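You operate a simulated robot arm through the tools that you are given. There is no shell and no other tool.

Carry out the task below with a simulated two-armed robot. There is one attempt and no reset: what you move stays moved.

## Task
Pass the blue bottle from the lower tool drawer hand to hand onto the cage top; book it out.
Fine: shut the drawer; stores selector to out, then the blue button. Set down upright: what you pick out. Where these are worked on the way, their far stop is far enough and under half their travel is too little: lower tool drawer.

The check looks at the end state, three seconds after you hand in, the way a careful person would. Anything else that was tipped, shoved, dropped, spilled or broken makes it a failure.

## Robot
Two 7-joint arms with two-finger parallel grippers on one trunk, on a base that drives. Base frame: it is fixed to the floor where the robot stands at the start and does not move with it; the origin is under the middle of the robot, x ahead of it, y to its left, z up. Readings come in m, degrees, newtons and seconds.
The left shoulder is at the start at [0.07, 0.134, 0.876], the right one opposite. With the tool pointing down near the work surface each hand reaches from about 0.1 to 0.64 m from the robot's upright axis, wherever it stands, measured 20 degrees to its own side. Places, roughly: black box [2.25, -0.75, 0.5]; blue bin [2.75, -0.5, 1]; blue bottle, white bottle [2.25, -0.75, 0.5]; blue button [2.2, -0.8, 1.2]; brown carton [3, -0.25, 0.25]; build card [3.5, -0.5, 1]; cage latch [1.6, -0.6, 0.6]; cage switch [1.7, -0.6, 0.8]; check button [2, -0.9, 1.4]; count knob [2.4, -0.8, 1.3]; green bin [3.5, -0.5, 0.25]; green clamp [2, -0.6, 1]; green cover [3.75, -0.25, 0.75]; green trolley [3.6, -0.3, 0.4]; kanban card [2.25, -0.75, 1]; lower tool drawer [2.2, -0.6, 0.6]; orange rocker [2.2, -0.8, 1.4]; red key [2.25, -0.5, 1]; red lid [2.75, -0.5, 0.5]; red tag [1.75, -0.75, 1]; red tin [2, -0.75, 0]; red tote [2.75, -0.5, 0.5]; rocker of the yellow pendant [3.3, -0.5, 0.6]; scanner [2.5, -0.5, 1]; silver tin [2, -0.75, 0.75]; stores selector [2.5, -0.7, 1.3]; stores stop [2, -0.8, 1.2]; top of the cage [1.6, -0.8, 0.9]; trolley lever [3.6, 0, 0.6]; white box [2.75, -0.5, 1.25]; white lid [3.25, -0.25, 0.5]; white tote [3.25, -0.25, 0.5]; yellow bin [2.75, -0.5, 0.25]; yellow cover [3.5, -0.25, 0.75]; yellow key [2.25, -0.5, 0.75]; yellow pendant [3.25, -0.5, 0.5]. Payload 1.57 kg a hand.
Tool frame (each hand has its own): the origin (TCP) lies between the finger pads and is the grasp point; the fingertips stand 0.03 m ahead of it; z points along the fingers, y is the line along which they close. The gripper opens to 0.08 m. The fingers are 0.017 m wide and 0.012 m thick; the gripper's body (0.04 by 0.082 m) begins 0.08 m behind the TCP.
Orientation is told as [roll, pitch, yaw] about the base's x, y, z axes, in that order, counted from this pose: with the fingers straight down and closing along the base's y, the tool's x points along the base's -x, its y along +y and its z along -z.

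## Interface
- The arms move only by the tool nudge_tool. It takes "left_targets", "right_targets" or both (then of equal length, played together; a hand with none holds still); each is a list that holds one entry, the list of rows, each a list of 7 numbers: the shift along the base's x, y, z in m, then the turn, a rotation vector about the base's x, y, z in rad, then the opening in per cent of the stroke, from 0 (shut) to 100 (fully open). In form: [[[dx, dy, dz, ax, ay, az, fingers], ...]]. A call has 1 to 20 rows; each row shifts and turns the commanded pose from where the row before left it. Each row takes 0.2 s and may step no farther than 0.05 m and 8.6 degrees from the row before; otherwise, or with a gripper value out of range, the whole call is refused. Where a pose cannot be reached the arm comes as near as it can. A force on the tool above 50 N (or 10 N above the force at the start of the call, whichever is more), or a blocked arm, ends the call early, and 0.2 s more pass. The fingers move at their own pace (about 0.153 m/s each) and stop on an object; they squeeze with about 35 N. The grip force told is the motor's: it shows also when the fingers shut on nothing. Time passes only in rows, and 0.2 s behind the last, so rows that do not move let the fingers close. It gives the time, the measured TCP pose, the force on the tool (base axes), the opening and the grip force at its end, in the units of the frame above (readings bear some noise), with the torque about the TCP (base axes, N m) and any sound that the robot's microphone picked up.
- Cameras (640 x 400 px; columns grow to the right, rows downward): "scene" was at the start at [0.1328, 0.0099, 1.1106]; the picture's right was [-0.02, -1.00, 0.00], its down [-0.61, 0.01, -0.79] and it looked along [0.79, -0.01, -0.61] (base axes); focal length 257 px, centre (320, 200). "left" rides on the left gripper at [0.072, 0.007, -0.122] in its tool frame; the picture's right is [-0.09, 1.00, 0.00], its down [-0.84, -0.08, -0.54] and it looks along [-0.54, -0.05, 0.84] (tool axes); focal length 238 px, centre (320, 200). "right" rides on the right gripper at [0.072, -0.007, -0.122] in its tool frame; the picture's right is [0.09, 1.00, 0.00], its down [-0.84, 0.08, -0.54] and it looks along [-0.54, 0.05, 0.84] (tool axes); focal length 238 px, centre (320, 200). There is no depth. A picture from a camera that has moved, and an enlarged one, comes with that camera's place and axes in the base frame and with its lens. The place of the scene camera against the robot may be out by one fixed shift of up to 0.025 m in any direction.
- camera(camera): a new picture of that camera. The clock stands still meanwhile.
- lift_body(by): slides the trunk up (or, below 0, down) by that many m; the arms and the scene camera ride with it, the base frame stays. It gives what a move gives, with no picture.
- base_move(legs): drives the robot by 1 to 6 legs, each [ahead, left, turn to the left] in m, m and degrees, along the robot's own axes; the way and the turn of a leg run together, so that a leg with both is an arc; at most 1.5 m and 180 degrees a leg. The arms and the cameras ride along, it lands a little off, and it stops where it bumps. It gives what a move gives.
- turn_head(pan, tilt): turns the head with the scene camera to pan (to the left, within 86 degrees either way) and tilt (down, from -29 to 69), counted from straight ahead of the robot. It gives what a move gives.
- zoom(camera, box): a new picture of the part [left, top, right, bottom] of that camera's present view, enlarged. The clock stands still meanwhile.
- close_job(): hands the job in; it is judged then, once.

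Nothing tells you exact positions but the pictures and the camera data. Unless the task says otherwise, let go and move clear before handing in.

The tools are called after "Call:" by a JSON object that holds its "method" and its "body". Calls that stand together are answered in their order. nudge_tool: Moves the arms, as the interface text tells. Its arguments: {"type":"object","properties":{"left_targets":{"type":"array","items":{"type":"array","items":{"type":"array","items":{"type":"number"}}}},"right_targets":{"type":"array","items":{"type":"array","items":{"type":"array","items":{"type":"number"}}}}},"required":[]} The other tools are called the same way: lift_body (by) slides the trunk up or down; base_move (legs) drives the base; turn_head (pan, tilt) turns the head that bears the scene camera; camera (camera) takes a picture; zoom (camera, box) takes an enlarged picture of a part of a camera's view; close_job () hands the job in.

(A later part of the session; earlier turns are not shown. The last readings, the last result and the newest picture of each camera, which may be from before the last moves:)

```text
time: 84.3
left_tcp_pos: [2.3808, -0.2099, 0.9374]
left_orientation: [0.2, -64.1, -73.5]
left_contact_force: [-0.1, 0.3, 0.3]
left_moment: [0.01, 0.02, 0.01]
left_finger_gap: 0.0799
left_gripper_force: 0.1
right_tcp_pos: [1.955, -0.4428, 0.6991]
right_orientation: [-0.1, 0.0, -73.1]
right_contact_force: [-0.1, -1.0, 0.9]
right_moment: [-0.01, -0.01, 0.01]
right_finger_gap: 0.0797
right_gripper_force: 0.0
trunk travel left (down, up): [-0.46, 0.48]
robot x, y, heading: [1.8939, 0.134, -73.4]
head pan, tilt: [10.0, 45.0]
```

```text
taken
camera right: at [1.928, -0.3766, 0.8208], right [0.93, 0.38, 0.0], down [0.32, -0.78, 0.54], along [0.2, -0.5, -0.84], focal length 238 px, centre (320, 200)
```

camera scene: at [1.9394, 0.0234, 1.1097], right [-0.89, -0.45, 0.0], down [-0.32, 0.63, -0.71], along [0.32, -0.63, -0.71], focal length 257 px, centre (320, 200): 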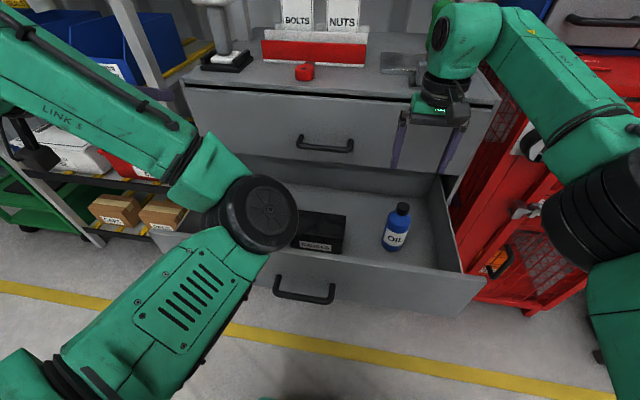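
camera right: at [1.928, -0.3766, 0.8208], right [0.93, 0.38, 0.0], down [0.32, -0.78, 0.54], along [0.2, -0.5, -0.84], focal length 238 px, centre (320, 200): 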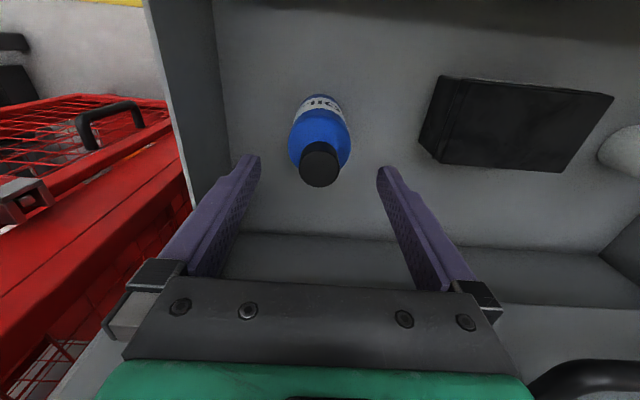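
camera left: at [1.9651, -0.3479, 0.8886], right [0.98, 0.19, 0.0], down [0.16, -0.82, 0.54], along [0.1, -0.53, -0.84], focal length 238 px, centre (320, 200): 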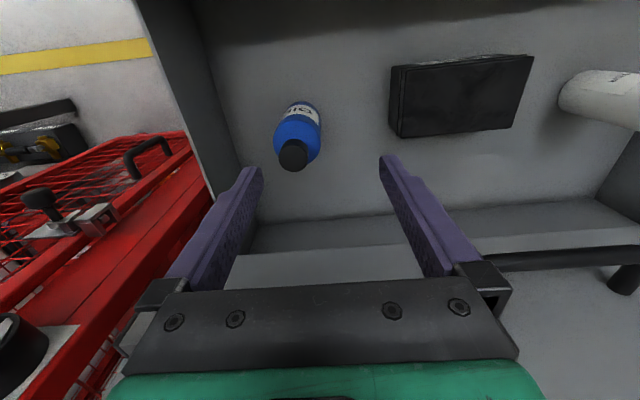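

Alignment holds. I'll descend the rest and close on the bottle body.

Call:
{"method": "nudge_tool", "body": {"right_targets": [[[0, 0, -0.03, 0, 0, 0, 100], [0, 0, -0.03, 0, 0, 0, 100], [0, 0, -0.026, 0, 0, 0, 100], [0, 0, 0, 0, 0, 0, 100]]]}}

Call:
{"method": "camera", "body": {"camera": "right"}}

Call:
{"method": "zoom", "body": {"camera": "scene", "box": [340, 120, 500, 270]}}

```text
time: 85.3
left_tcp_pos: [2.3811, -0.2102, 0.9376]
left_orientation: [0.2, -64.2, -73.5]
left_contact_force: [-0.2, -0.2, 0.2]
left_moment: [0.0, 0.0, 0.0]
left_finger_gap: 0.0799
left_gripper_force: 0.1
right_tcp_pos: [1.9556, -0.4435, 0.6109]
right_orientation: [0.0, 0.0, -73.2]
right_contact_force: [0.5, -0.7, -0.2]
right_moment: [-0.02, 0.03, -0.03]
right_finger_gap: 0.0799
right_gripper_force: 0.0
trunk travel left (down, up): [-0.46, 0.48]
robot x, y, heading: [1.8957, 0.1315, -73.0]
head pan, tilt: [10.0, 45.0]
```

```text
taken
camera right: at [1.9284, -0.3773, 0.7334], right [0.93, 0.38, 0.0], down [0.32, -0.78, 0.54], along [0.2, -0.5, -0.84], focal length 238 px, centre (320, 200)
```

right: 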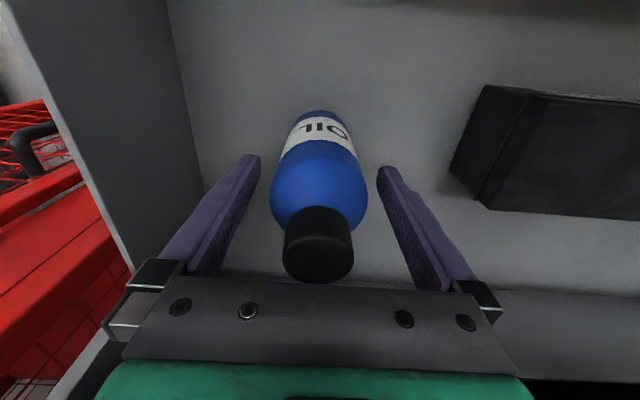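

```text
2.67 times, centred on (420, 195) of scene
camera zoom: at [1.9403, 0.0236, 1.1097], right [-0.89, -0.45, 0.0], down [-0.32, 0.63, -0.71], along [0.32, -0.63, -0.71], focal length 686 px, centre (53, 213)
```

zoom: 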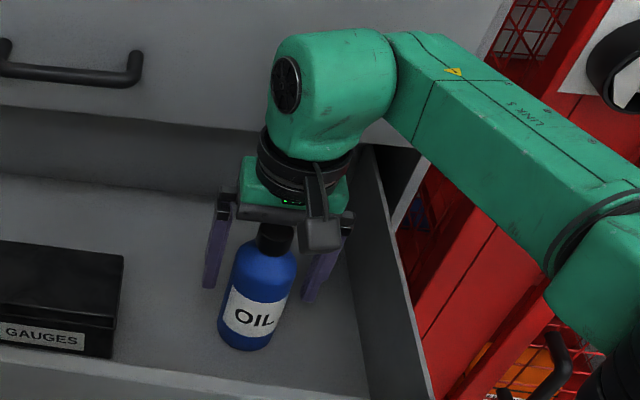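

Call:
{"method": "nudge_tool", "body": {"right_targets": [[[0, 0, 0, 0, 0, 0, 0], [0, 0, 0, 0, 0, 0, 0], [0, 0, 0, 0, 0, 0, 0], [0, 0, 0.01, 0, 0, 0, 0], [0, 0, 0.02, 0, 0, 0, 0], [0, 0, 0, 0, 0, 0, 0]]]}}

Call:
{"method": "camera", "body": {"camera": "right"}}

Call:
{"method": "zoom", "body": {"camera": "scene", "box": [340, 120, 500, 270]}}

```text
time: 86.7
left_tcp_pos: [2.3807, -0.2105, 0.9382]
left_orientation: [0.3, -64.0, -73.6]
left_contact_force: [-0.2, 0.1, 0.7]
left_moment: [-0.02, 0.01, -0.03]
left_finger_gap: 0.0802
left_gripper_force: 0.0
right_tcp_pos: [1.955, -0.4428, 0.6415]
right_orientation: [0.0, 0.0, -73.1]
right_contact_force: [0.8, 0.6, -2.5]
right_moment: [0.03, 0.03, -0.03]
right_finger_gap: 0.0555
right_gripper_force: 35.0
trunk travel left (down, up): [-0.46, 0.48]
robot x, y, heading: [1.8928, 0.1353, -73.5]
head pan, tilt: [10.0, 45.0]
```

```text
taken
camera right: at [1.9281, -0.3771, 0.7632], right [0.93, 0.38, 0.0], down [0.32, -0.78, 0.54], along [0.2, -0.5, -0.84], focal length 238 px, centre (320, 200)
```

right: 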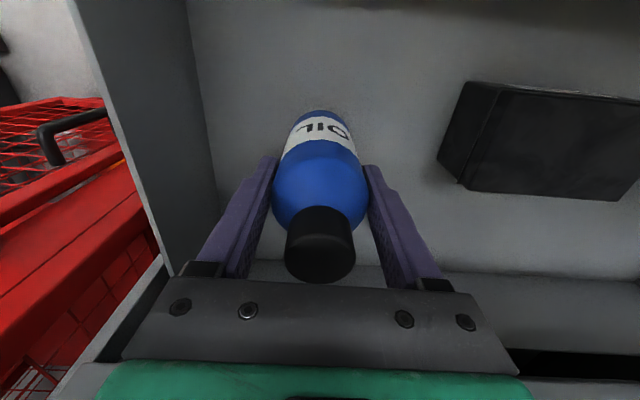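

```text
2.67 times, centred on (420, 195) of scene
camera zoom: at [1.9405, 0.0227, 1.1095], right [-0.89, -0.45, 0.0], down [-0.32, 0.63, -0.71], along [0.32, -0.63, -0.71], focal length 686 px, centre (53, 213)
```

zoom: 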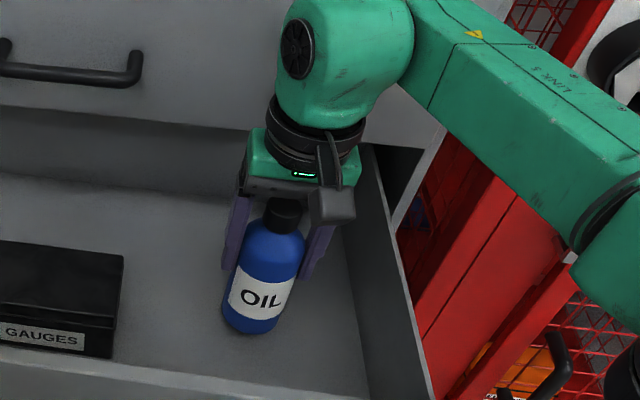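

The bottle is firmly held (gap 55.5 mm, about 2.5 N). I'll lift it clear of the drawer and then back the base away for the handover.

Call:
{"method": "nudge_tool", "body": {"right_targets": [[[0, 0, 0.02, 0, 0, 0, 0], [0, 0, 0.035, 0, 0, 0, 0], [0, 0, 0.035, 0, 0, 0, 0], [0, 0, 0.035, 0, 0, 0, 0], [0, 0, 0.035, 0, 0, 0, 0], [0, 0, 0.03, 0, 0, 0, 0], [0, 0, 0, 0, 0, 0, 0]]]}}

Call:
{"method": "camera", "body": {"camera": "scene"}}

```text
time: 88.3
left_tcp_pos: [2.3807, -0.2105, 0.9369]
left_orientation: [0.3, -63.9, -73.5]
left_contact_force: [-0.6, 0.0, -0.2]
left_moment: [0.02, 0.03, -0.01]
left_finger_gap: 0.0801
left_gripper_force: 0.1
right_tcp_pos: [1.9541, -0.4448, 0.83]
right_orientation: [0.1, 0.0, -73.2]
right_contact_force: [-0.1, 0.7, -2.5]
right_moment: [-0.01, 0.01, 0.0]
right_finger_gap: 0.0557
right_gripper_force: 34.7
trunk travel left (down, up): [-0.46, 0.48]
robot x, y, heading: [1.8924, 0.1322, -73.3]
head pan, tilt: [10.0, 45.0]
```

```text
taken
camera scene: at [1.9402, 0.0225, 1.1095], right [-0.89, -0.45, 0.0], down [-0.32, 0.63, -0.71], along [0.32, -0.63, -0.71], focal length 257 px, centre (320, 200)
```

scene: 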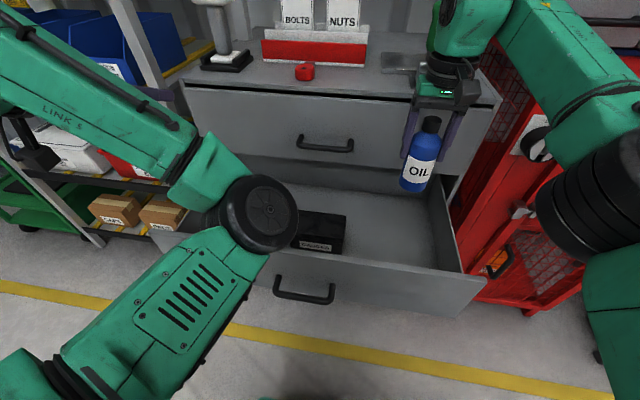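

Call:
{"method": "base_move", "body": {"legs": [[-0.4, 0, 0]]}}

Call:
{"method": "turn_head", "body": {"pan": 0, "tilt": 40}}

Call:
{"method": "camera", "body": {"camera": "scene"}}

Call:
{"method": "camera", "body": {"camera": "left"}}

```text
time: 90.8
left_tcp_pos: [2.2664, 0.1647, 0.9384]
left_orientation: [0.2, -64.1, -73.9]
left_contact_force: [-0.3, 1.2, -0.5]
left_moment: [-0.02, -0.01, -0.01]
left_finger_gap: 0.0798
left_gripper_force: 0.1
right_tcp_pos: [1.8385, -0.066, 0.8318]
right_orientation: [0.0, -0.1, -73.6]
right_contact_force: [-0.3, -0.8, -2.7]
right_moment: [0.0, 0.01, -0.02]
right_finger_gap: 0.0553
right_gripper_force: 35.1
trunk travel left (down, up): [-0.46, 0.48]
robot x, y, heading: [1.78, 0.5109, -73.6]
head pan, tilt: [10.0, 45.0]
```

```text
time: 91.5
left_tcp_pos: [2.2674, 0.1642, 0.9371]
left_orientation: [0.3, -64.0, -73.9]
left_contact_force: [1.4, 0.4, -0.2]
left_moment: [0.0, 0.0, -0.03]
left_finger_gap: 0.08
left_gripper_force: 0.0
right_tcp_pos: [1.8383, -0.0668, 0.8301]
right_orientation: [-0.1, 0.0, -73.5]
right_contact_force: [0.2, 0.0, -3.6]
right_moment: [0.03, 0.01, 0.03]
right_finger_gap: 0.0553
right_gripper_force: 34.7
trunk travel left (down, up): [-0.46, 0.48]
robot x, y, heading: [1.7815, 0.5107, -73.8]
head pan, tilt: [0.0, 40.0]
```

```text
taken
camera scene: at [1.815, 0.3924, 1.1168], right [-0.96, -0.28, 0.0], down [-0.18, 0.62, -0.77], along [0.22, -0.73, -0.64], focal length 257 px, centre (320, 200)
```

scene: 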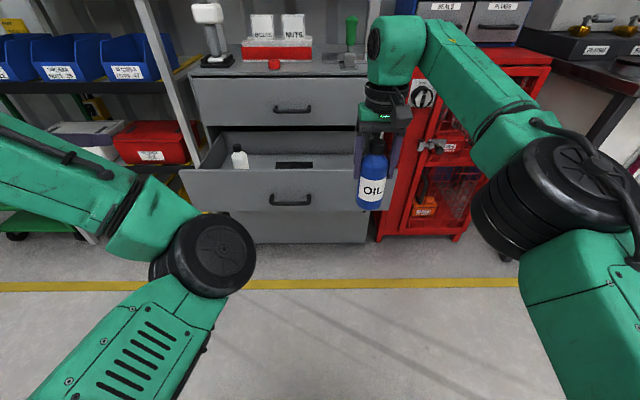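

```text
taken
camera left: at [2.2341, 0.3014, 0.9261], right [0.97, 0.24, 0.08], down [-0.11, 0.09, 0.99], along [0.23, -0.97, 0.12], focal length 238 px, centre (320, 200)
```

left: 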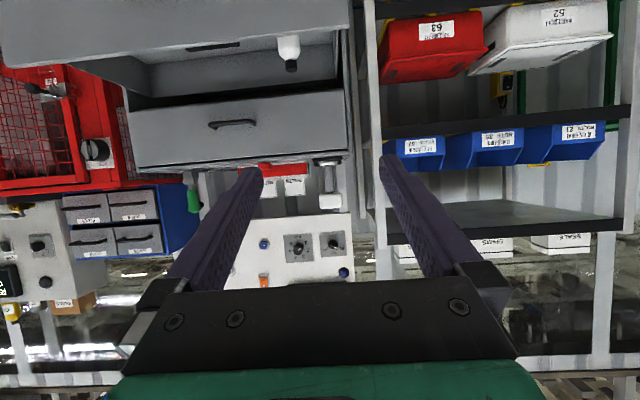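

Free floor now. I'll yaw the left tool about 45° to the right while bringing it toward the centre, and watch how the arm copes.

Call:
{"method": "nudge_tool", "body": {"left_targets": [[[-0.0178, -0.0053, -0.01, 0, 0, -0.1, 100], [-0.0178, -0.0053, -0.01, 0, 0, -0.1, 100], [-0.0178, -0.0053, -0.01, 0, 0, -0.1, 100], [-0.0178, -0.0053, -0.01, 0, 0, -0.1, 100], [-0.0178, -0.0053, -0.01, 0, 0, -0.1, 100], [-0.0178, -0.0053, -0.01, 0, 0, -0.1, 100], [-0.0178, -0.0053, -0.01, 0, 0, -0.1, 100], [-0.0178, -0.0053, -0.01, 0, 0, -0.1, 100]]]}}

Call:
{"method": "camera", "body": {"camera": "scene"}}

Call:
{"method": "camera", "body": {"camera": "left"}}

```text
time: 93.3
left_tcp_pos: [2.1786, 0.1254, 0.8586]
left_orientation: [0.4, -64.0, -119.9]
left_contact_force: [0.9, 1.0, 0.1]
left_moment: [0.03, -0.01, -0.01]
left_finger_gap: 0.0799
left_gripper_force: 0.0
left hand out of reach, approached as far as the arm can: row 1, 2, 3, 4
right_tcp_pos: [1.8373, -0.0666, 0.831]
right_orientation: [-0.1, 0.0, -73.6]
right_contact_force: [-0.3, -0.2, -2.0]
right_moment: [0.02, -0.01, -0.02]
right_finger_gap: 0.0551
right_gripper_force: 35.1
trunk travel left (down, up): [-0.46, 0.48]
robot x, y, heading: [1.7834, 0.5127, -73.6]
head pan, tilt: [0.0, 40.0]
```

```text
taken
camera scene: at [1.8149, 0.3923, 1.1168], right [-0.96, -0.28, 0.0], down [-0.18, 0.62, -0.77], along [0.22, -0.73, -0.64], focal length 257 px, centre (320, 200)
```

scene: 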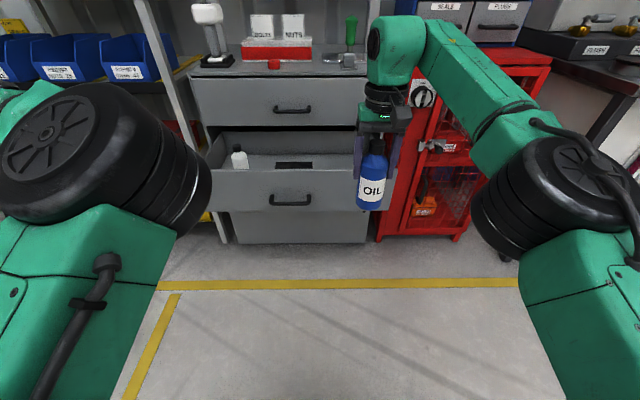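

```text
taken
camera left: at [2.255, 0.2439, 0.8471], right [0.85, -0.53, 0.09], down [-0.01, 0.14, 0.99], along [-0.53, -0.84, 0.12], focal length 238 px, centre (320, 200)
```

left: 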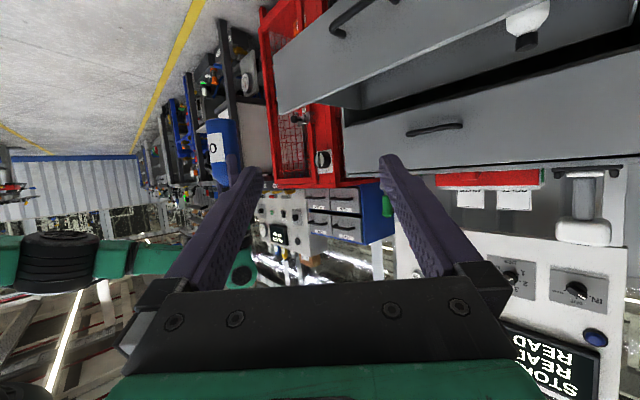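

The left elbow has swung back outside. I'll bring the left hand further toward the centre and see whether it tracks.

Call:
{"method": "nudge_tool", "body": {"left_targets": [[[-0.0288, -0.0085, -0.012, 0, 0, 0, 100], [-0.0288, -0.0085, -0.012, 0, 0, 0, 100], [-0.0288, -0.0085, -0.012, 0, 0, 0, 100], [-0.0288, -0.0085, -0.012, 0, 0, 0, 100], [-0.0288, -0.0085, -0.012, 0, 0, 0, 100], [0, 0, 0, 0, 0, 0, 100]]]}}

Call:
{"method": "camera", "body": {"camera": "scene"}}

Call:
{"method": "camera", "body": {"camera": "left"}}

```text
time: 94.7
left_tcp_pos: [2.0578, 0.0848, 0.7999]
left_orientation: [-1.1, -65.7, -117.9]
left_contact_force: [-0.4, 1.1, 0.0]
left_moment: [-0.01, -0.01, -0.01]
left_finger_gap: 0.0799
left_gripper_force: 0.0
left hand out of reach, approached as far as the arm can: row 5
right_tcp_pos: [1.8379, -0.0663, 0.8298]
right_orientation: [0.0, 0.1, -73.6]
right_contact_force: [-0.1, 0.6, -3.3]
right_moment: [0.0, 0.0, 0.03]
right_finger_gap: 0.0553
right_gripper_force: 35.0
trunk travel left (down, up): [-0.46, 0.48]
robot x, y, heading: [1.7821, 0.5096, -73.4]
head pan, tilt: [0.0, 40.0]
```

```text
taken
camera scene: at [1.8148, 0.3927, 1.1169], right [-0.96, -0.28, 0.0], down [-0.18, 0.62, -0.77], along [0.22, -0.73, -0.64], focal length 257 px, centre (320, 200)
```

scene: 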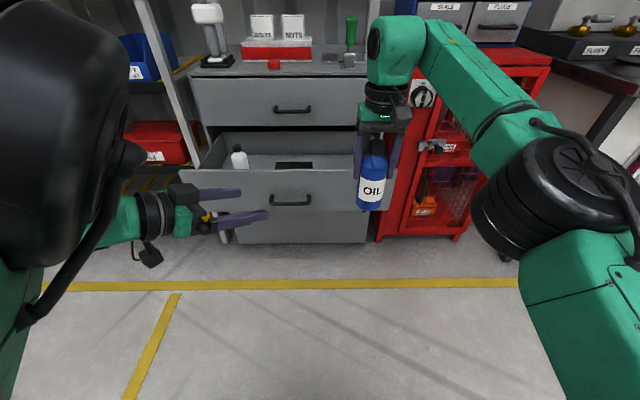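

```text
taken
camera left: at [2.1335, 0.2048, 0.7856], right [0.85, -0.52, 0.08], down [0.01, 0.16, 0.99], along [-0.52, -0.84, 0.15], focal length 238 px, centre (320, 200)
```

left: 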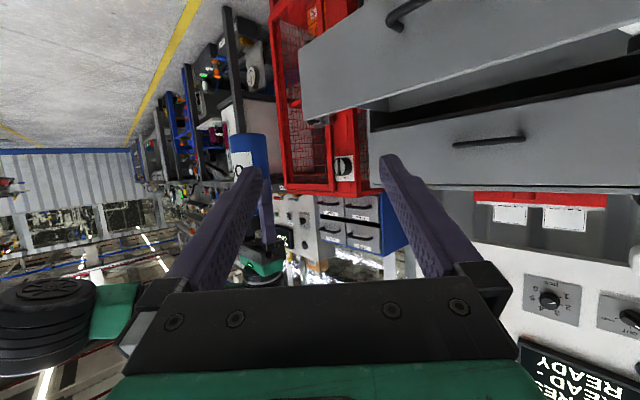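

The left hand is now well placed, pointing right-forward. I'll lower it a bit and bring the bottle (right hand) to a spot in front of its fingers.

Call:
{"method": "nudge_tool", "body": {"left_targets": [[[0, 0, -0.02, 0, 0, 0, 100], [0, 0, -0.02, 0, 0, 0, 100], [0, 0, -0.02, 0, 0, 0, 100], [0, 0, 0, 0, 0, 0, 100]]]}}

```text
time: 95.7
left_tcp_pos: [2.061, 0.0856, 0.7359]
left_orientation: [-1.2, -64.8, -117.6]
left_contact_force: [0.5, -0.4, 0.8]
left_moment: [-0.02, -0.01, -0.04]
left_finger_gap: 0.08
left_gripper_force: 0.1
right_tcp_pos: [1.8378, -0.0657, 0.8294]
right_orientation: [0.0, 0.0, -73.6]
right_contact_force: [0.1, 0.4, -2.6]
right_moment: [-0.04, 0.01, -0.01]
right_finger_gap: 0.0552
right_gripper_force: 35.2
trunk travel left (down, up): [-0.46, 0.48]
robot x, y, heading: [1.78, 0.5123, -73.5]
head pan, tilt: [0.0, 40.0]
```

Call:
{"method": "nudge_tool", "body": {"right_targets": [[[0.0163, 0.0036, -0.0042, 0, 0, 0, 0], [0.0326, 0.0072, -0.0042, 0, 0, 0, 0], [0.0326, 0.0072, -0.0042, 0, 0, 0, 0], [0.0326, 0.0072, -0.0042, 0, 0, 0, 0], [0.0326, 0.0072, -0.0042, 0, 0, 0, 0], [0.0163, 0.0036, 0, 0, 0, 0, 0], [0, 0, 0, 0, 0, 0, 0]]]}}

Call:
{"method": "camera", "body": {"camera": "left"}}

Call:
{"method": "camera", "body": {"camera": "scene"}}

Call:
{"method": "camera", "body": {"camera": "right"}}

```text
time: 97.3
left_tcp_pos: [2.0585, 0.0867, 0.735]
left_orientation: [-1.4, -64.5, -117.4]
left_contact_force: [0.1, -0.5, -0.9]
left_moment: [-0.02, 0.03, 0.01]
left_finger_gap: 0.0801
left_gripper_force: 0.0
right_tcp_pos: [1.9555, -0.0082, 0.7984]
right_orientation: [0.0, -0.2, -73.5]
right_contact_force: [0.1, 0.1, -2.5]
right_moment: [-0.01, 0.0, 0.03]
right_finger_gap: 0.0553
right_gripper_force: 34.1
right hand out of reach, approached as far as the arm can: row 2, 3, 4, 5, 6
trunk travel left (down, up): [-0.46, 0.48]
robot x, y, heading: [1.7792, 0.5096, -73.7]
head pan, tilt: [0.0, 40.0]
```

```text
taken
camera left: at [2.134, 0.207, 0.7227], right [0.85, -0.51, 0.07], down [0.0, 0.15, 0.99], along [-0.52, -0.85, 0.13], focal length 238 px, centre (320, 200)
```

left: 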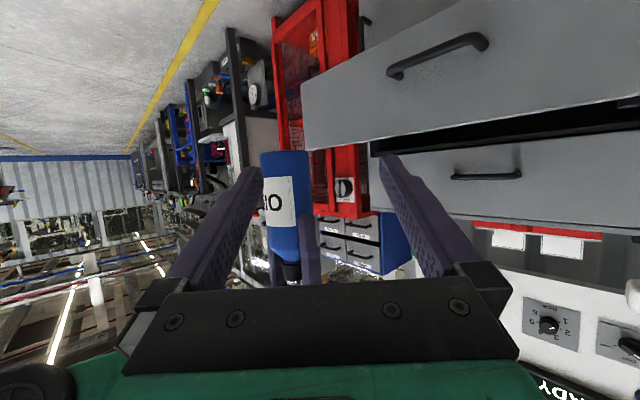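

```text
taken
camera scene: at [1.8147, 0.3921, 1.1168], right [-0.96, -0.28, 0.0], down [-0.18, 0.62, -0.77], along [0.22, -0.73, -0.64], focal length 257 px, centre (320, 200)
```

scene: 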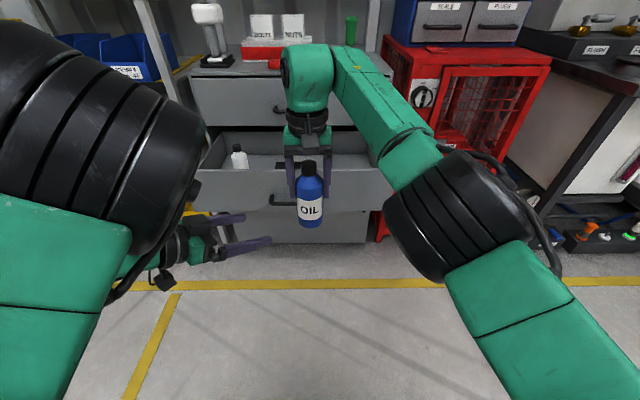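

```text
taken
camera right: at [1.9278, 0.0594, 0.9206], right [0.93, 0.37, 0.0], down [0.31, -0.78, 0.54], along [0.2, -0.51, -0.84], focal length 238 px, centre (320, 200)
```

right: 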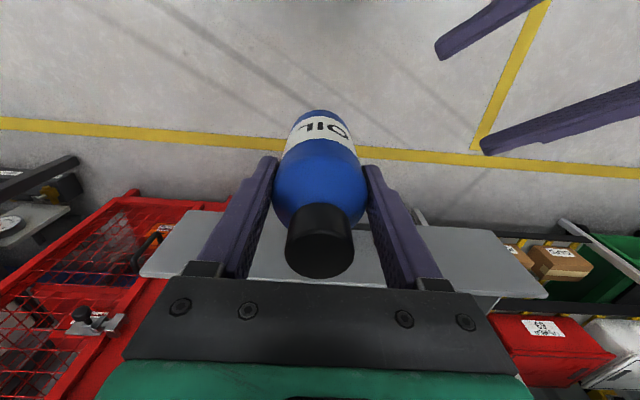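

The right arm hits its reach limit there. I'll move both hands closer to me: left to about F 0.43 / L 0.09, the bottle to just ahead of its fingers.

Call:
{"method": "nudge_tool", "body": {"left_targets": [[[-0.0225, 0.0128, 0, 0, 0, 0, 100], [-0.0225, 0.0128, 0, 0, 0, 0, 100], [-0.0225, 0.0128, 0, 0, 0, 0, 100], [0, 0, 0, 0, 0, 0, 100]]], "right_targets": [[[-0.0244, 0.0161, 0, 0, 0, 0, 0], [-0.0244, 0.0161, 0, 0, 0, 0, 0], [-0.0244, 0.0161, 0, 0, 0, 0, 0], [0, 0, 0, 0, 0, 0, 0]]]}}

Call:
{"method": "camera", "body": {"camera": "left"}}

Call:
{"method": "camera", "body": {"camera": "scene"}}

```text
time: 98.3
left_tcp_pos: [2.0423, 0.1398, 0.7248]
left_orientation: [-2.8, -64.1, -115.7]
left_contact_force: [-0.1, 0.0, -0.5]
left_moment: [0.0, -0.03, 0.0]
left_finger_gap: 0.0799
left_gripper_force: 0.0
left hand out of reach, approached as far as the arm can: row 1, 2, 3
right_tcp_pos: [1.882, 0.0403, 0.8005]
right_orientation: [-0.1, 0.1, -73.6]
right_contact_force: [0.1, 0.5, -1.5]
right_moment: [-0.01, 0.03, 0.04]
right_finger_gap: 0.0555
right_gripper_force: 35.0
trunk travel left (down, up): [-0.46, 0.48]
robot x, y, heading: [1.7834, 0.5114, -73.6]
head pan, tilt: [0.0, 40.0]
```

```text
taken
camera left: at [2.1155, 0.2609, 0.7119], right [0.86, -0.51, 0.06], down [0.01, 0.14, 0.99], along [-0.51, -0.85, 0.12], focal length 238 px, centre (320, 200)
```

left: 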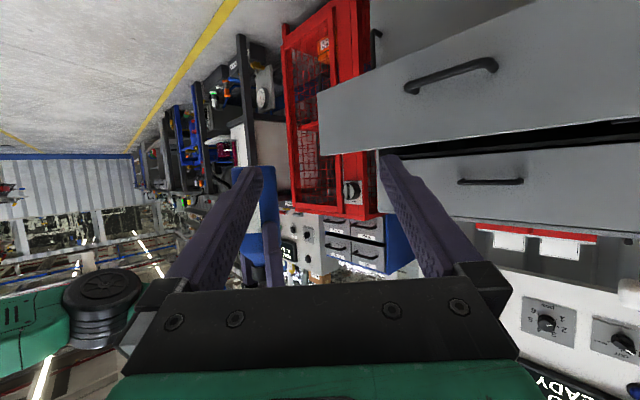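

```text
taken
camera scene: at [1.8157, 0.3924, 1.1168], right [-0.96, -0.28, 0.0], down [-0.18, 0.62, -0.77], along [0.22, -0.73, -0.64], focal length 257 px, centre (320, 200)
```

scene: 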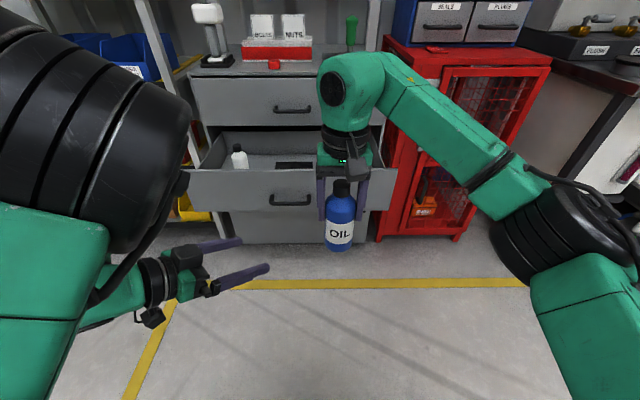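

The left wrist is limited sideways, so I'll yaw the left tool another 30° to the right, which brings its grasp point closer to the centre.

Call:
{"method": "nudge_tool", "body": {"left_targets": [[[-0.0113, -0.0059, 0.0025, 0, 0, -0.131, 100], [-0.0113, -0.0059, 0.0025, 0, 0, -0.131, 100], [-0.0113, -0.0059, 0.0025, 0, 0, -0.131, 100], [-0.0113, -0.0059, 0.0025, 0, 0, -0.131, 100], [0, 0, 0, 0, 0, 0, 100]]]}}

Call:
{"method": "camera", "body": {"camera": "left"}}

Call:
{"method": "camera", "body": {"camera": "scene"}}

```text
time: 99.5
left_tcp_pos: [1.9967, 0.1126, 0.739]
left_orientation: [-0.2, -64.3, -149.1]
left_contact_force: [0.5, 0.5, -0.3]
left_moment: [-0.04, -0.01, 0.0]
left_finger_gap: 0.08
left_gripper_force: 0.1
left hand out of reach, approached as far as the arm can: row 4
right_tcp_pos: [1.8818, 0.0403, 0.8001]
right_orientation: [0.0, -0.1, -73.4]
right_contact_force: [0.5, 0.5, -3.2]
right_moment: [0.0, 0.0, 0.0]
right_finger_gap: 0.0552
right_gripper_force: 34.8
trunk travel left (down, up): [-0.46, 0.48]
robot x, y, heading: [1.7794, 0.5109, -73.3]
head pan, tilt: [0.0, 40.0]
```

```text
taken
camera left: at [2.1225, 0.1782, 0.7276], right [0.47, -0.88, 0.08], down [0.07, 0.13, 0.99], along [-0.88, -0.46, 0.12], focal length 238 px, centre (320, 200)
```

left: 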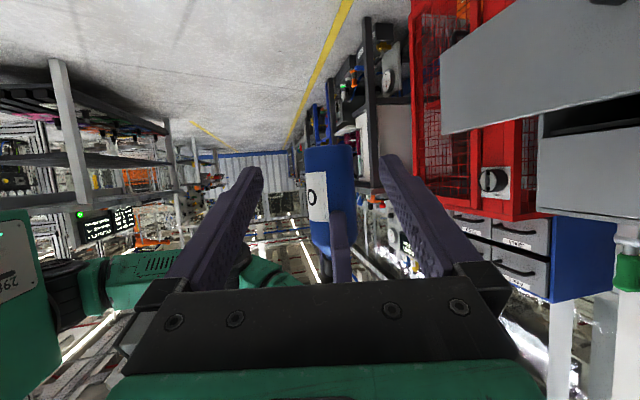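

```text
taken
camera scene: at [1.815, 0.3928, 1.1169], right [-0.96, -0.28, 0.0], down [-0.18, 0.62, -0.77], along [0.22, -0.73, -0.64], focal length 257 px, centre (320, 200)
```

scene: 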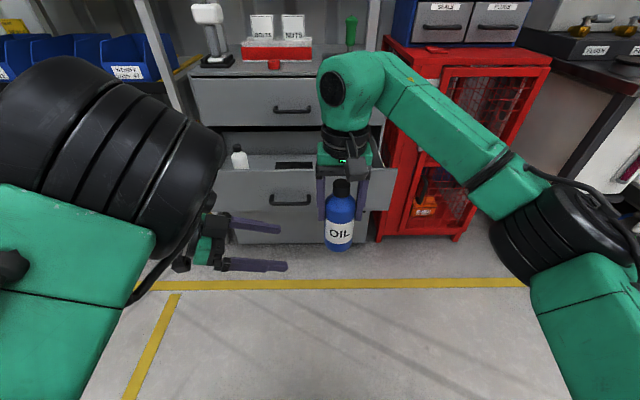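

The bottle is now almost exactly on the left tool's axis, 0.136 m ahead. I'll advance the left hand along its axis as far as it tracks well.

Call:
{"method": "nudge_tool", "body": {"left_targets": [[[-0.0172, -0.0103, -0.001, 0, 0, 0, 100], [-0.0172, -0.0103, -0.001, 0, 0, 0, 100], [-0.0172, -0.0103, -0.001, 0, 0, 0, 100], [0, 0, 0, 0, 0, 0, 100]]]}}

Call:
{"method": "camera", "body": {"camera": "scene"}}

```text
time: 100.5
left_tcp_pos: [1.9911, 0.0763, 0.7312]
left_orientation: [0.1, -64.0, -149.7]
left_contact_force: [-0.3, -0.5, 0.7]
left_moment: [0.03, -0.02, -0.01]
left_finger_gap: 0.0798
left_gripper_force: 0.1
left hand out of reach, approached as far as the arm can: row 1, 2, 3
right_tcp_pos: [1.8806, 0.04, 0.8007]
right_orientation: [0.1, -0.1, -73.6]
right_contact_force: [0.3, 0.9, -2.7]
right_moment: [-0.04, -0.03, 0.0]
right_finger_gap: 0.0552
right_gripper_force: 35.0
trunk travel left (down, up): [-0.46, 0.48]
robot x, y, heading: [1.7821, 0.5085, -73.6]
head pan, tilt: [0.0, 40.0]
```

```text
taken
camera scene: at [1.8149, 0.3927, 1.1169], right [-0.96, -0.28, 0.0], down [-0.18, 0.62, -0.77], along [0.22, -0.73, -0.64], focal length 257 px, centre (320, 200)
```

scene: 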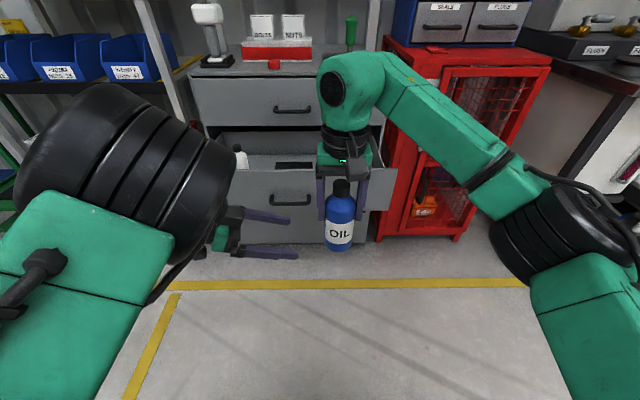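

To gain clearance between the right wrist and left elbow, I'll lean the bottle (and the left tool equally) by 15° about the left gripper's closing axis; the relative grasp geometry stays the same.

Call:
{"method": "nudge_tool", "body": {"left_targets": [[[0, 0, 0.003, 0.0663, -0.113, 0, 100], [0, 0, 0.003, 0.0663, -0.113, 0, 100], [0, 0, 0, 0, 0, 0, 100]]], "right_targets": [[[0, 0, 0, 0.0663, -0.113, 0, 0], [0, 0, 0, 0.0663, -0.113, 0, 0], [0, 0, 0, 0, 0, 0, 0]]]}}

Call:
{"method": "camera", "body": {"camera": "scene"}}

Call:
{"method": "camera", "body": {"camera": "left"}}

```text
time: 101.3
left_tcp_pos: [2.0264, 0.0697, 0.7343]
left_orientation: [-0.3, -49.3, -149.1]
left_contact_force: [1.2, -0.9, 0.0]
left_moment: [-0.01, 0.01, 0.01]
left_finger_gap: 0.0799
left_gripper_force: 0.2
left hand out of reach, approached as far as the arm can: row 1, 2
right_tcp_pos: [1.8802, 0.0409, 0.8006]
right_orientation: [14.5, 3.5, -73.1]
right_contact_force: [-0.7, -0.2, -2.9]
right_moment: [-0.01, 0.03, -0.02]
right_finger_gap: 0.0555
right_gripper_force: 35.2
trunk travel left (down, up): [-0.46, 0.48]
robot x, y, heading: [1.782, 0.5121, -73.4]
head pan, tilt: [0.0, 40.0]
```

```text
taken
camera scene: at [1.8152, 0.3927, 1.1169], right [-0.96, -0.28, 0.0], down [-0.18, 0.62, -0.77], along [0.22, -0.73, -0.64], focal length 257 px, centre (320, 200)
```

scene: 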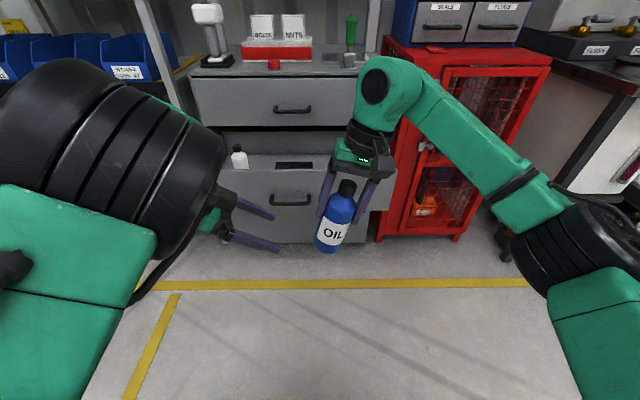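

```text
taken
camera left: at [2.1508, 0.1346, 0.7592], right [0.46, -0.89, 0.07], down [-0.15, -0.01, 0.99], along [-0.88, -0.46, -0.14], focal length 238 px, centre (320, 200)
```

left: 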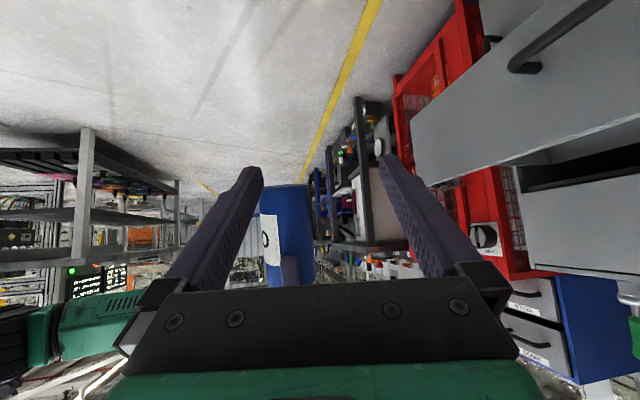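

The left arm prefers the flatter tool angle, so I'll rotate only the left tool back to that and keep the bottle leaning.

Call:
{"method": "nudge_tool", "body": {"left_targets": [[[-0.0177, 0.0033, 0, -0.0663, 0.113, 0, 100], [-0.0177, 0.0033, 0, -0.0663, 0.113, 0, 100], [0, 0, 0, 0, 0, 0, 100]]]}}

Call:
{"method": "camera", "body": {"camera": "left"}}

Call:
{"method": "camera", "body": {"camera": "right"}}

```text
time: 102.1
left_tcp_pos: [1.9911, 0.0762, 0.735]
left_orientation: [0.2, -64.2, -149.9]
left_contact_force: [0.8, 0.3, 0.8]
left_moment: [0.0, -0.01, -0.01]
left_finger_gap: 0.0802
left_gripper_force: 0.0
right_tcp_pos: [1.8805, 0.0413, 0.8009]
right_orientation: [14.6, 3.5, -73.1]
right_contact_force: [0.3, -0.2, -3.0]
right_moment: [-0.02, 0.0, -0.01]
right_finger_gap: 0.0552
right_gripper_force: 35.2
trunk travel left (down, up): [-0.46, 0.48]
robot x, y, heading: [1.7823, 0.5074, -73.7]
head pan, tilt: [0.0, 40.0]
```

```text
taken
camera left: at [2.1171, 0.1417, 0.7233], right [0.47, -0.88, 0.08], down [0.07, 0.13, 0.99], along [-0.88, -0.46, 0.12], focal length 238 px, centre (320, 200)
```

left: 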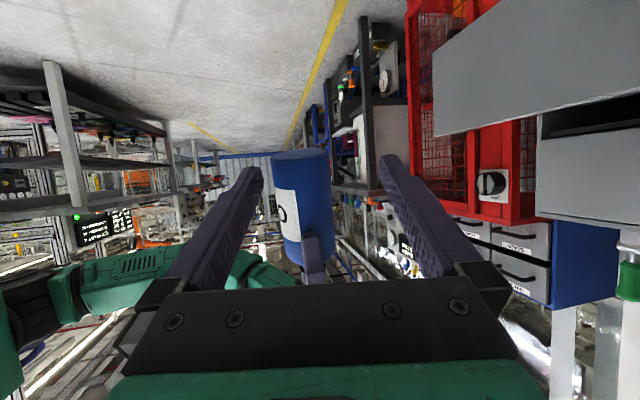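

```text
taken
camera right: at [1.8263, 0.0918, 0.9212], right [0.9, 0.35, 0.26], down [0.19, -0.85, 0.49], along [0.39, -0.39, -0.83], focal length 238 px, centre (320, 200)
```

right: 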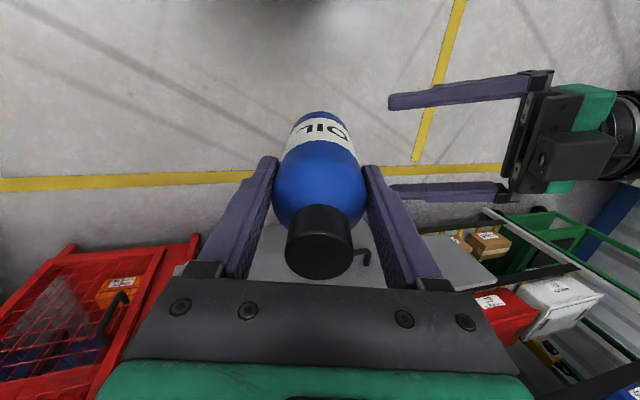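

Everything is lined up: I need to shift the bottle about 2.5 cm sideways, then 9.5 cm toward the left hand. I'll do the sideways shift and half of the approach, then check.

Call:
{"method": "nudge_tool", "body": {"right_targets": [[[0.0127, -0.022, 0.0004, 0, 0, 0, 0], [0.0216, 0.0125, 0, 0, 0, 0, 0], [0.0216, 0.0125, 0, 0, 0, 0, 0], [0, 0, 0, 0, 0, 0, 0]]]}}

Call:
{"method": "camera", "body": {"camera": "left"}}

Call:
{"method": "camera", "body": {"camera": "right"}}

Call:
{"method": "camera", "body": {"camera": "scene"}}

```text
time: 103.1
left_tcp_pos: [1.9907, 0.0762, 0.7348]
left_orientation: [0.2, -64.1, -149.8]
left_contact_force: [0.1, 0.2, -0.1]
left_moment: [0.0, -0.02, -0.02]
left_finger_gap: 0.08
left_gripper_force: 0.0
right_tcp_pos: [1.937, 0.0445, 0.8009]
right_orientation: [14.6, 3.4, -73.2]
right_contact_force: [0.1, -0.6, -2.6]
right_moment: [-0.03, 0.0, 0.0]
right_finger_gap: 0.0553
right_gripper_force: 34.7
trunk travel left (down, up): [-0.46, 0.48]
robot x, y, heading: [1.7802, 0.5113, -73.7]
head pan, tilt: [0.0, 40.0]
```

```text
taken
camera left: at [2.1172, 0.1417, 0.7233], right [0.47, -0.88, 0.08], down [0.07, 0.13, 0.99], along [-0.88, -0.46, 0.12], focal length 238 px, centre (320, 200)
```

left: 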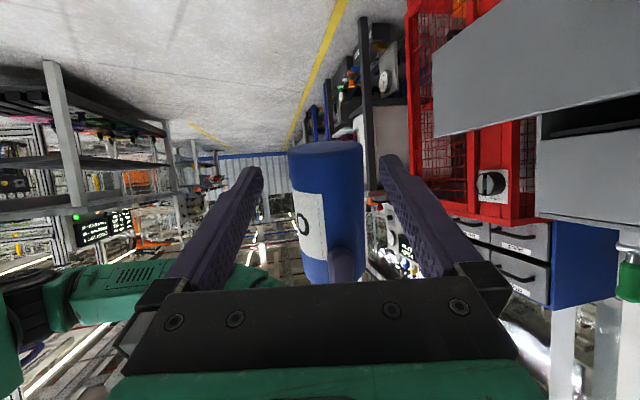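

```text
taken
camera right: at [1.8828, 0.0949, 0.9218], right [0.9, 0.35, 0.26], down [0.19, -0.85, 0.49], along [0.39, -0.39, -0.83], focal length 238 px, centre (320, 200)
```

right: 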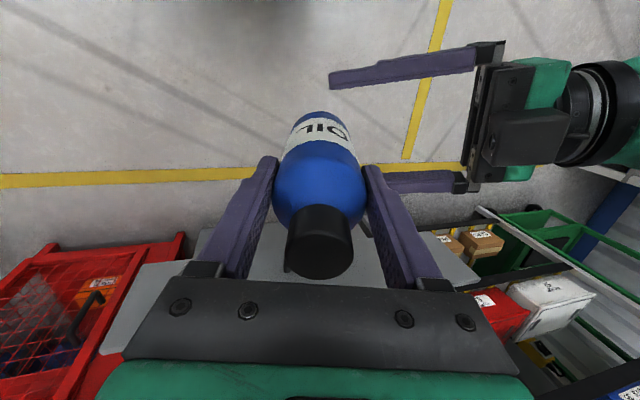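

```text
taken
camera scene: at [1.8146, 0.3925, 1.1168], right [-0.96, -0.28, 0.0], down [-0.18, 0.62, -0.77], along [0.22, -0.73, -0.64], focal length 257 px, centre (320, 200)
```

scene: 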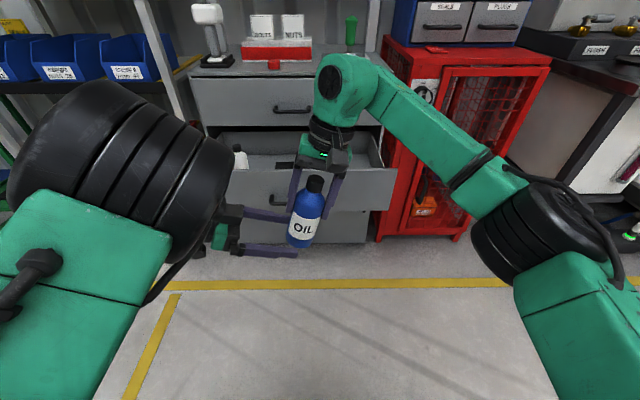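

The bottle is centred between the left fingers. I'll bring it the remaining 4.5 cm in.

Call:
{"method": "nudge_tool", "body": {"right_targets": [[[0.0124, 0.0087, 0, 0, 0, 0, 0], [0.0124, 0.0087, 0, 0, 0, 0, 0], [0.0124, 0.0087, 0, 0, 0, 0, 0], [0, 0, 0, 0, 0, 0, 0]]]}}

Call:
{"method": "camera", "body": {"camera": "left"}}

Call:
{"method": "camera", "body": {"camera": "right"}}

Call:
{"method": "zoom", "body": {"camera": "scene", "box": [180, 40, 400, 270]}}

```text
time: 104.1
left_tcp_pos: [1.9913, 0.0757, 0.7346]
left_orientation: [0.2, -64.0, -149.6]
left_contact_force: [0.2, 0.1, -1.3]
left_moment: [-0.05, -0.01, 0.01]
left_finger_gap: 0.0799
left_gripper_force: 0.1
right_tcp_pos: [1.9746, 0.0684, 0.8018]
right_orientation: [14.6, 3.5, -73.1]
right_contact_force: [-0.3, 0.6, -3.1]
right_moment: [0.03, 0.0, -0.02]
right_finger_gap: 0.0554
right_gripper_force: 34.7
trunk travel left (down, up): [-0.46, 0.48]
robot x, y, heading: [1.7809, 0.5093, -73.6]
head pan, tilt: [0.0, 40.0]
```

```text
taken
camera left: at [2.1173, 0.1416, 0.7233], right [0.47, -0.88, 0.08], down [0.07, 0.13, 0.99], along [-0.88, -0.46, 0.12], focal length 238 px, centre (320, 200)
```

left: 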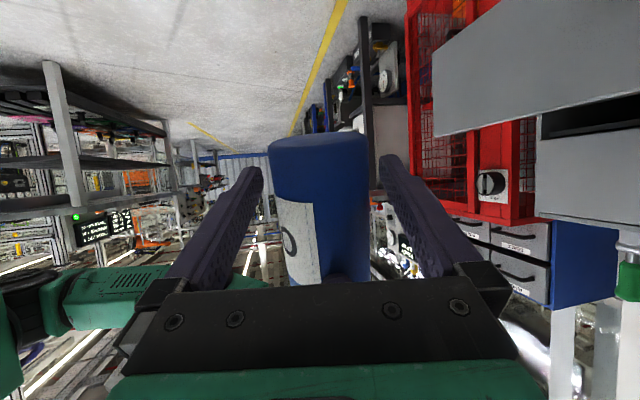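

```text
taken
camera right: at [1.9197, 0.1201, 0.9219], right [0.9, 0.35, 0.26], down [0.19, -0.85, 0.49], along [0.39, -0.39, -0.83], focal length 238 px, centre (320, 200)
```

right: 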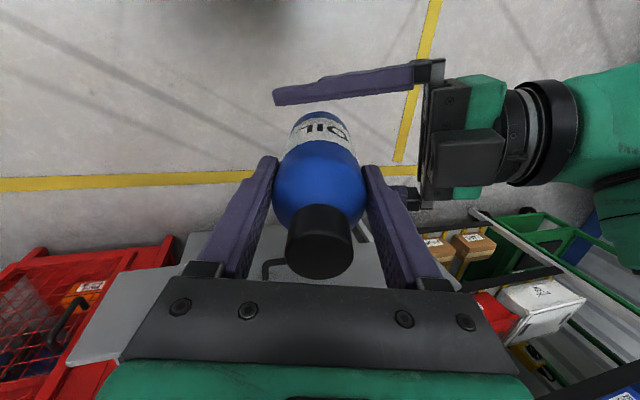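

```text
1.74 times, centred on (290, 155) of scene
camera zoom: at [1.8148, 0.3924, 1.1168], right [-0.96, -0.28, 0.0], down [-0.18, 0.62, -0.77], along [0.22, -0.73, -0.64], focal length 448 px, centre (372, 278)
```

zoom: 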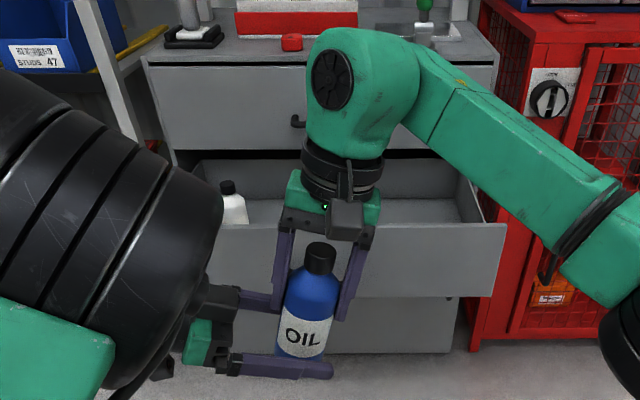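

The bottle sits centred in the open left fingers. I'll lower it 1 cm for a better hold, then close the left gripper.

Call:
{"method": "nudge_tool", "body": {"right_targets": [[[0.0022, 0.0013, -0.0097, 0, 0, 0, 0], [0, 0, 0, 0, 0, 0, 0], [0, 0, 0, 0, 0, 0, 0], [0, 0, 0, 0, 0, 0, 0], [0, 0, 0, 0, 0, 0, 0], [0, 0, 0, 0, 0, 0, 0]]], "left_targets": [[[0, 0, 0, 0, 0, 0, 100], [0, 0, 0, 0, 0, 0, 100], [0, 0, 0, 0, 0, 0, 0], [0, 0, 0, 0, 0, 0, 0], [0, 0, 0, 0, 0, 0, 0], [0, 0, 0, 0, 0, 0, 0]]]}}

Call:
{"method": "camera", "body": {"camera": "left"}}

Call:
{"method": "camera", "body": {"camera": "right"}}

Call:
{"method": "zoom", "body": {"camera": "scene", "box": [180, 40, 400, 270]}}

```text
time: 105.5
left_tcp_pos: [1.9905, 0.0771, 0.7345]
left_orientation: [0.2, -64.1, -149.6]
left_contact_force: [5.6, -7.2, 0.2]
left_moment: [-0.01, 0.31, 0.25]
left_finger_gap: 0.054
left_gripper_force: 34.5
right_tcp_pos: [1.9764, 0.0717, 0.7909]
right_orientation: [14.6, 3.7, -73.0]
right_contact_force: [-6.4, 7.2, -0.3]
right_moment: [0.47, -0.03, -0.1]
right_finger_gap: 0.0552
right_gripper_force: 34.7
trunk travel left (down, up): [-0.46, 0.48]
robot x, y, heading: [1.7812, 0.5098, -73.4]
head pan, tilt: [0.0, 40.0]
```

```text
taken
camera left: at [2.1177, 0.1416, 0.7233], right [0.47, -0.88, 0.08], down [0.07, 0.13, 0.99], along [-0.88, -0.46, 0.12], focal length 238 px, centre (320, 200)
```

left: 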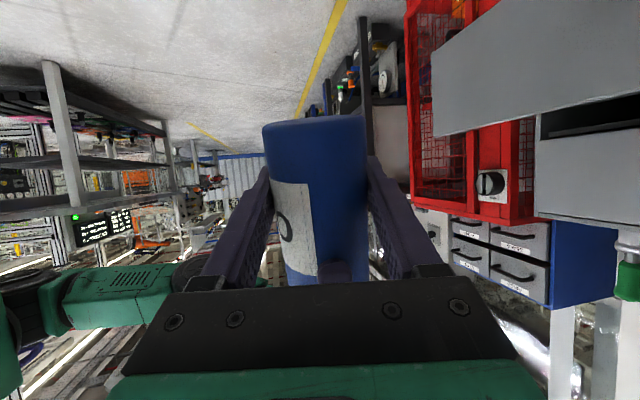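

```text
taken
camera right: at [1.9222, 0.1221, 0.9124], right [0.9, 0.35, 0.26], down [0.19, -0.85, 0.49], along [0.39, -0.39, -0.83], focal length 238 px, centre (320, 200)
```

right: 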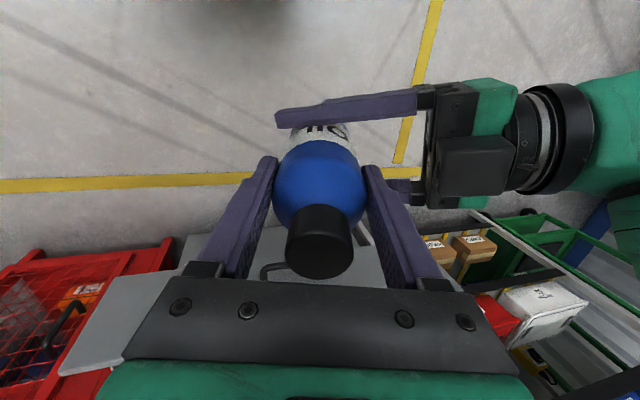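

```text
1.74 times, centred on (290, 155) of scene
camera zoom: at [1.815, 0.3926, 1.1168], right [-0.96, -0.28, 0.0], down [-0.18, 0.62, -0.77], along [0.22, -0.73, -0.64], focal length 448 px, centre (372, 278)
```

zoom: 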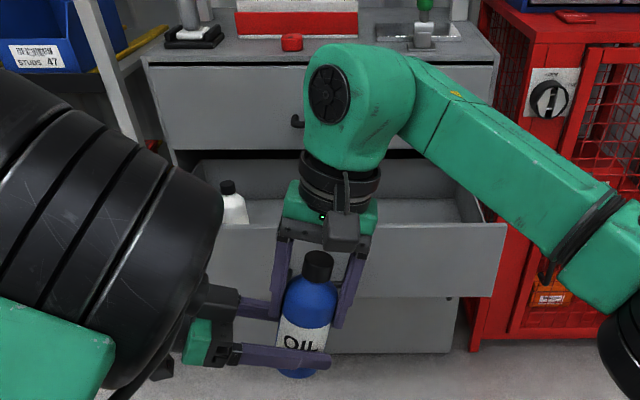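

Both hands hold the bottle (left gap 54 mm, 34.5 N). Now I'll open the right hand and retreat along the bottle's axis.

Call:
{"method": "nudge_tool", "body": {"right_targets": [[[0, 0, 0, 0, 0, 0, 40], [0, 0, 0, 0, 0, 0, 100], [0, 0, 0, 0, 0, 0, 100], [-0.0067, -0.0039, 0.029, 0, 0, 0, 100], [-0.0067, -0.0039, 0.029, 0, 0, 0, 100], [-0.0067, -0.0039, 0.029, 0, 0, 0, 100], [-0.0067, -0.0039, 0.029, 0, 0, 0, 100]]], "left_targets": [[[0, 0, 0, 0, 0, 0, 0], [0, 0, 0, 0, 0, 0, 0], [0, 0, 0, 0, 0, 0, 0], [0, 0, 0, 0, 0, 0, 0], [0, 0, 0, 0, 0, 0, 0], [0, 0, 0, 0, 0, 0, 0], [0, 0, 0, 0, 0, 0, 0]]]}}

Call:
{"method": "camera", "body": {"camera": "scene"}}

Call:
{"method": "camera", "body": {"camera": "right"}}

```text
time: 107.1
left_tcp_pos: [1.9921, 0.0769, 0.7358]
left_orientation: [0.2, -64.2, -149.6]
left_contact_force: [0.1, 0.2, -0.2]
left_moment: [-0.01, -0.01, -0.01]
left_finger_gap: 0.0536
left_gripper_force: 35.0
right_tcp_pos: [1.9488, 0.0564, 0.907]
right_orientation: [14.5, 3.5, -73.0]
right_contact_force: [0.4, -0.2, 0.0]
right_moment: [0.01, -0.01, 0.01]
right_finger_gap: 0.0796
right_gripper_force: 0.0
trunk travel left (down, up): [-0.46, 0.48]
robot x, y, heading: [1.7795, 0.5102, -73.6]
head pan, tilt: [0.0, 40.0]
```

```text
taken
camera scene: at [1.8151, 0.3932, 1.1169], right [-0.96, -0.28, 0.0], down [-0.18, 0.62, -0.77], along [0.22, -0.73, -0.64], focal length 257 px, centre (320, 200)
```

scene: 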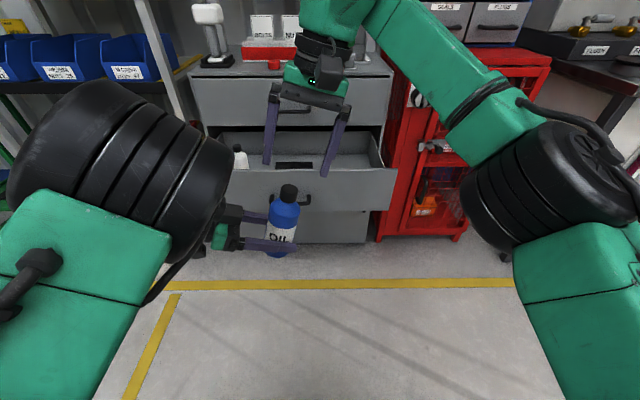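

```text
taken
camera right: at [1.8941, 0.1072, 1.0283], right [0.9, 0.35, 0.26], down [0.19, -0.85, 0.49], along [0.39, -0.39, -0.83], focal length 238 px, centre (320, 200)
```

right: 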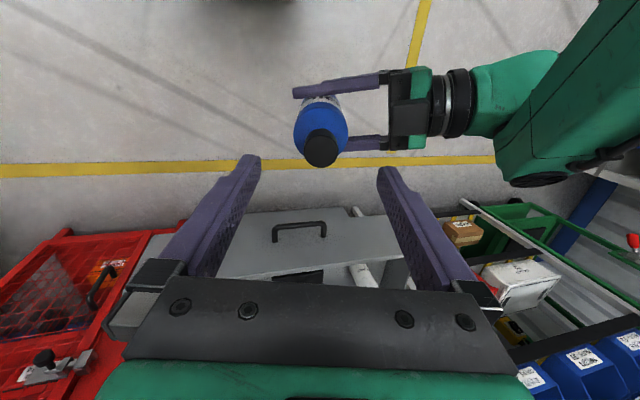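

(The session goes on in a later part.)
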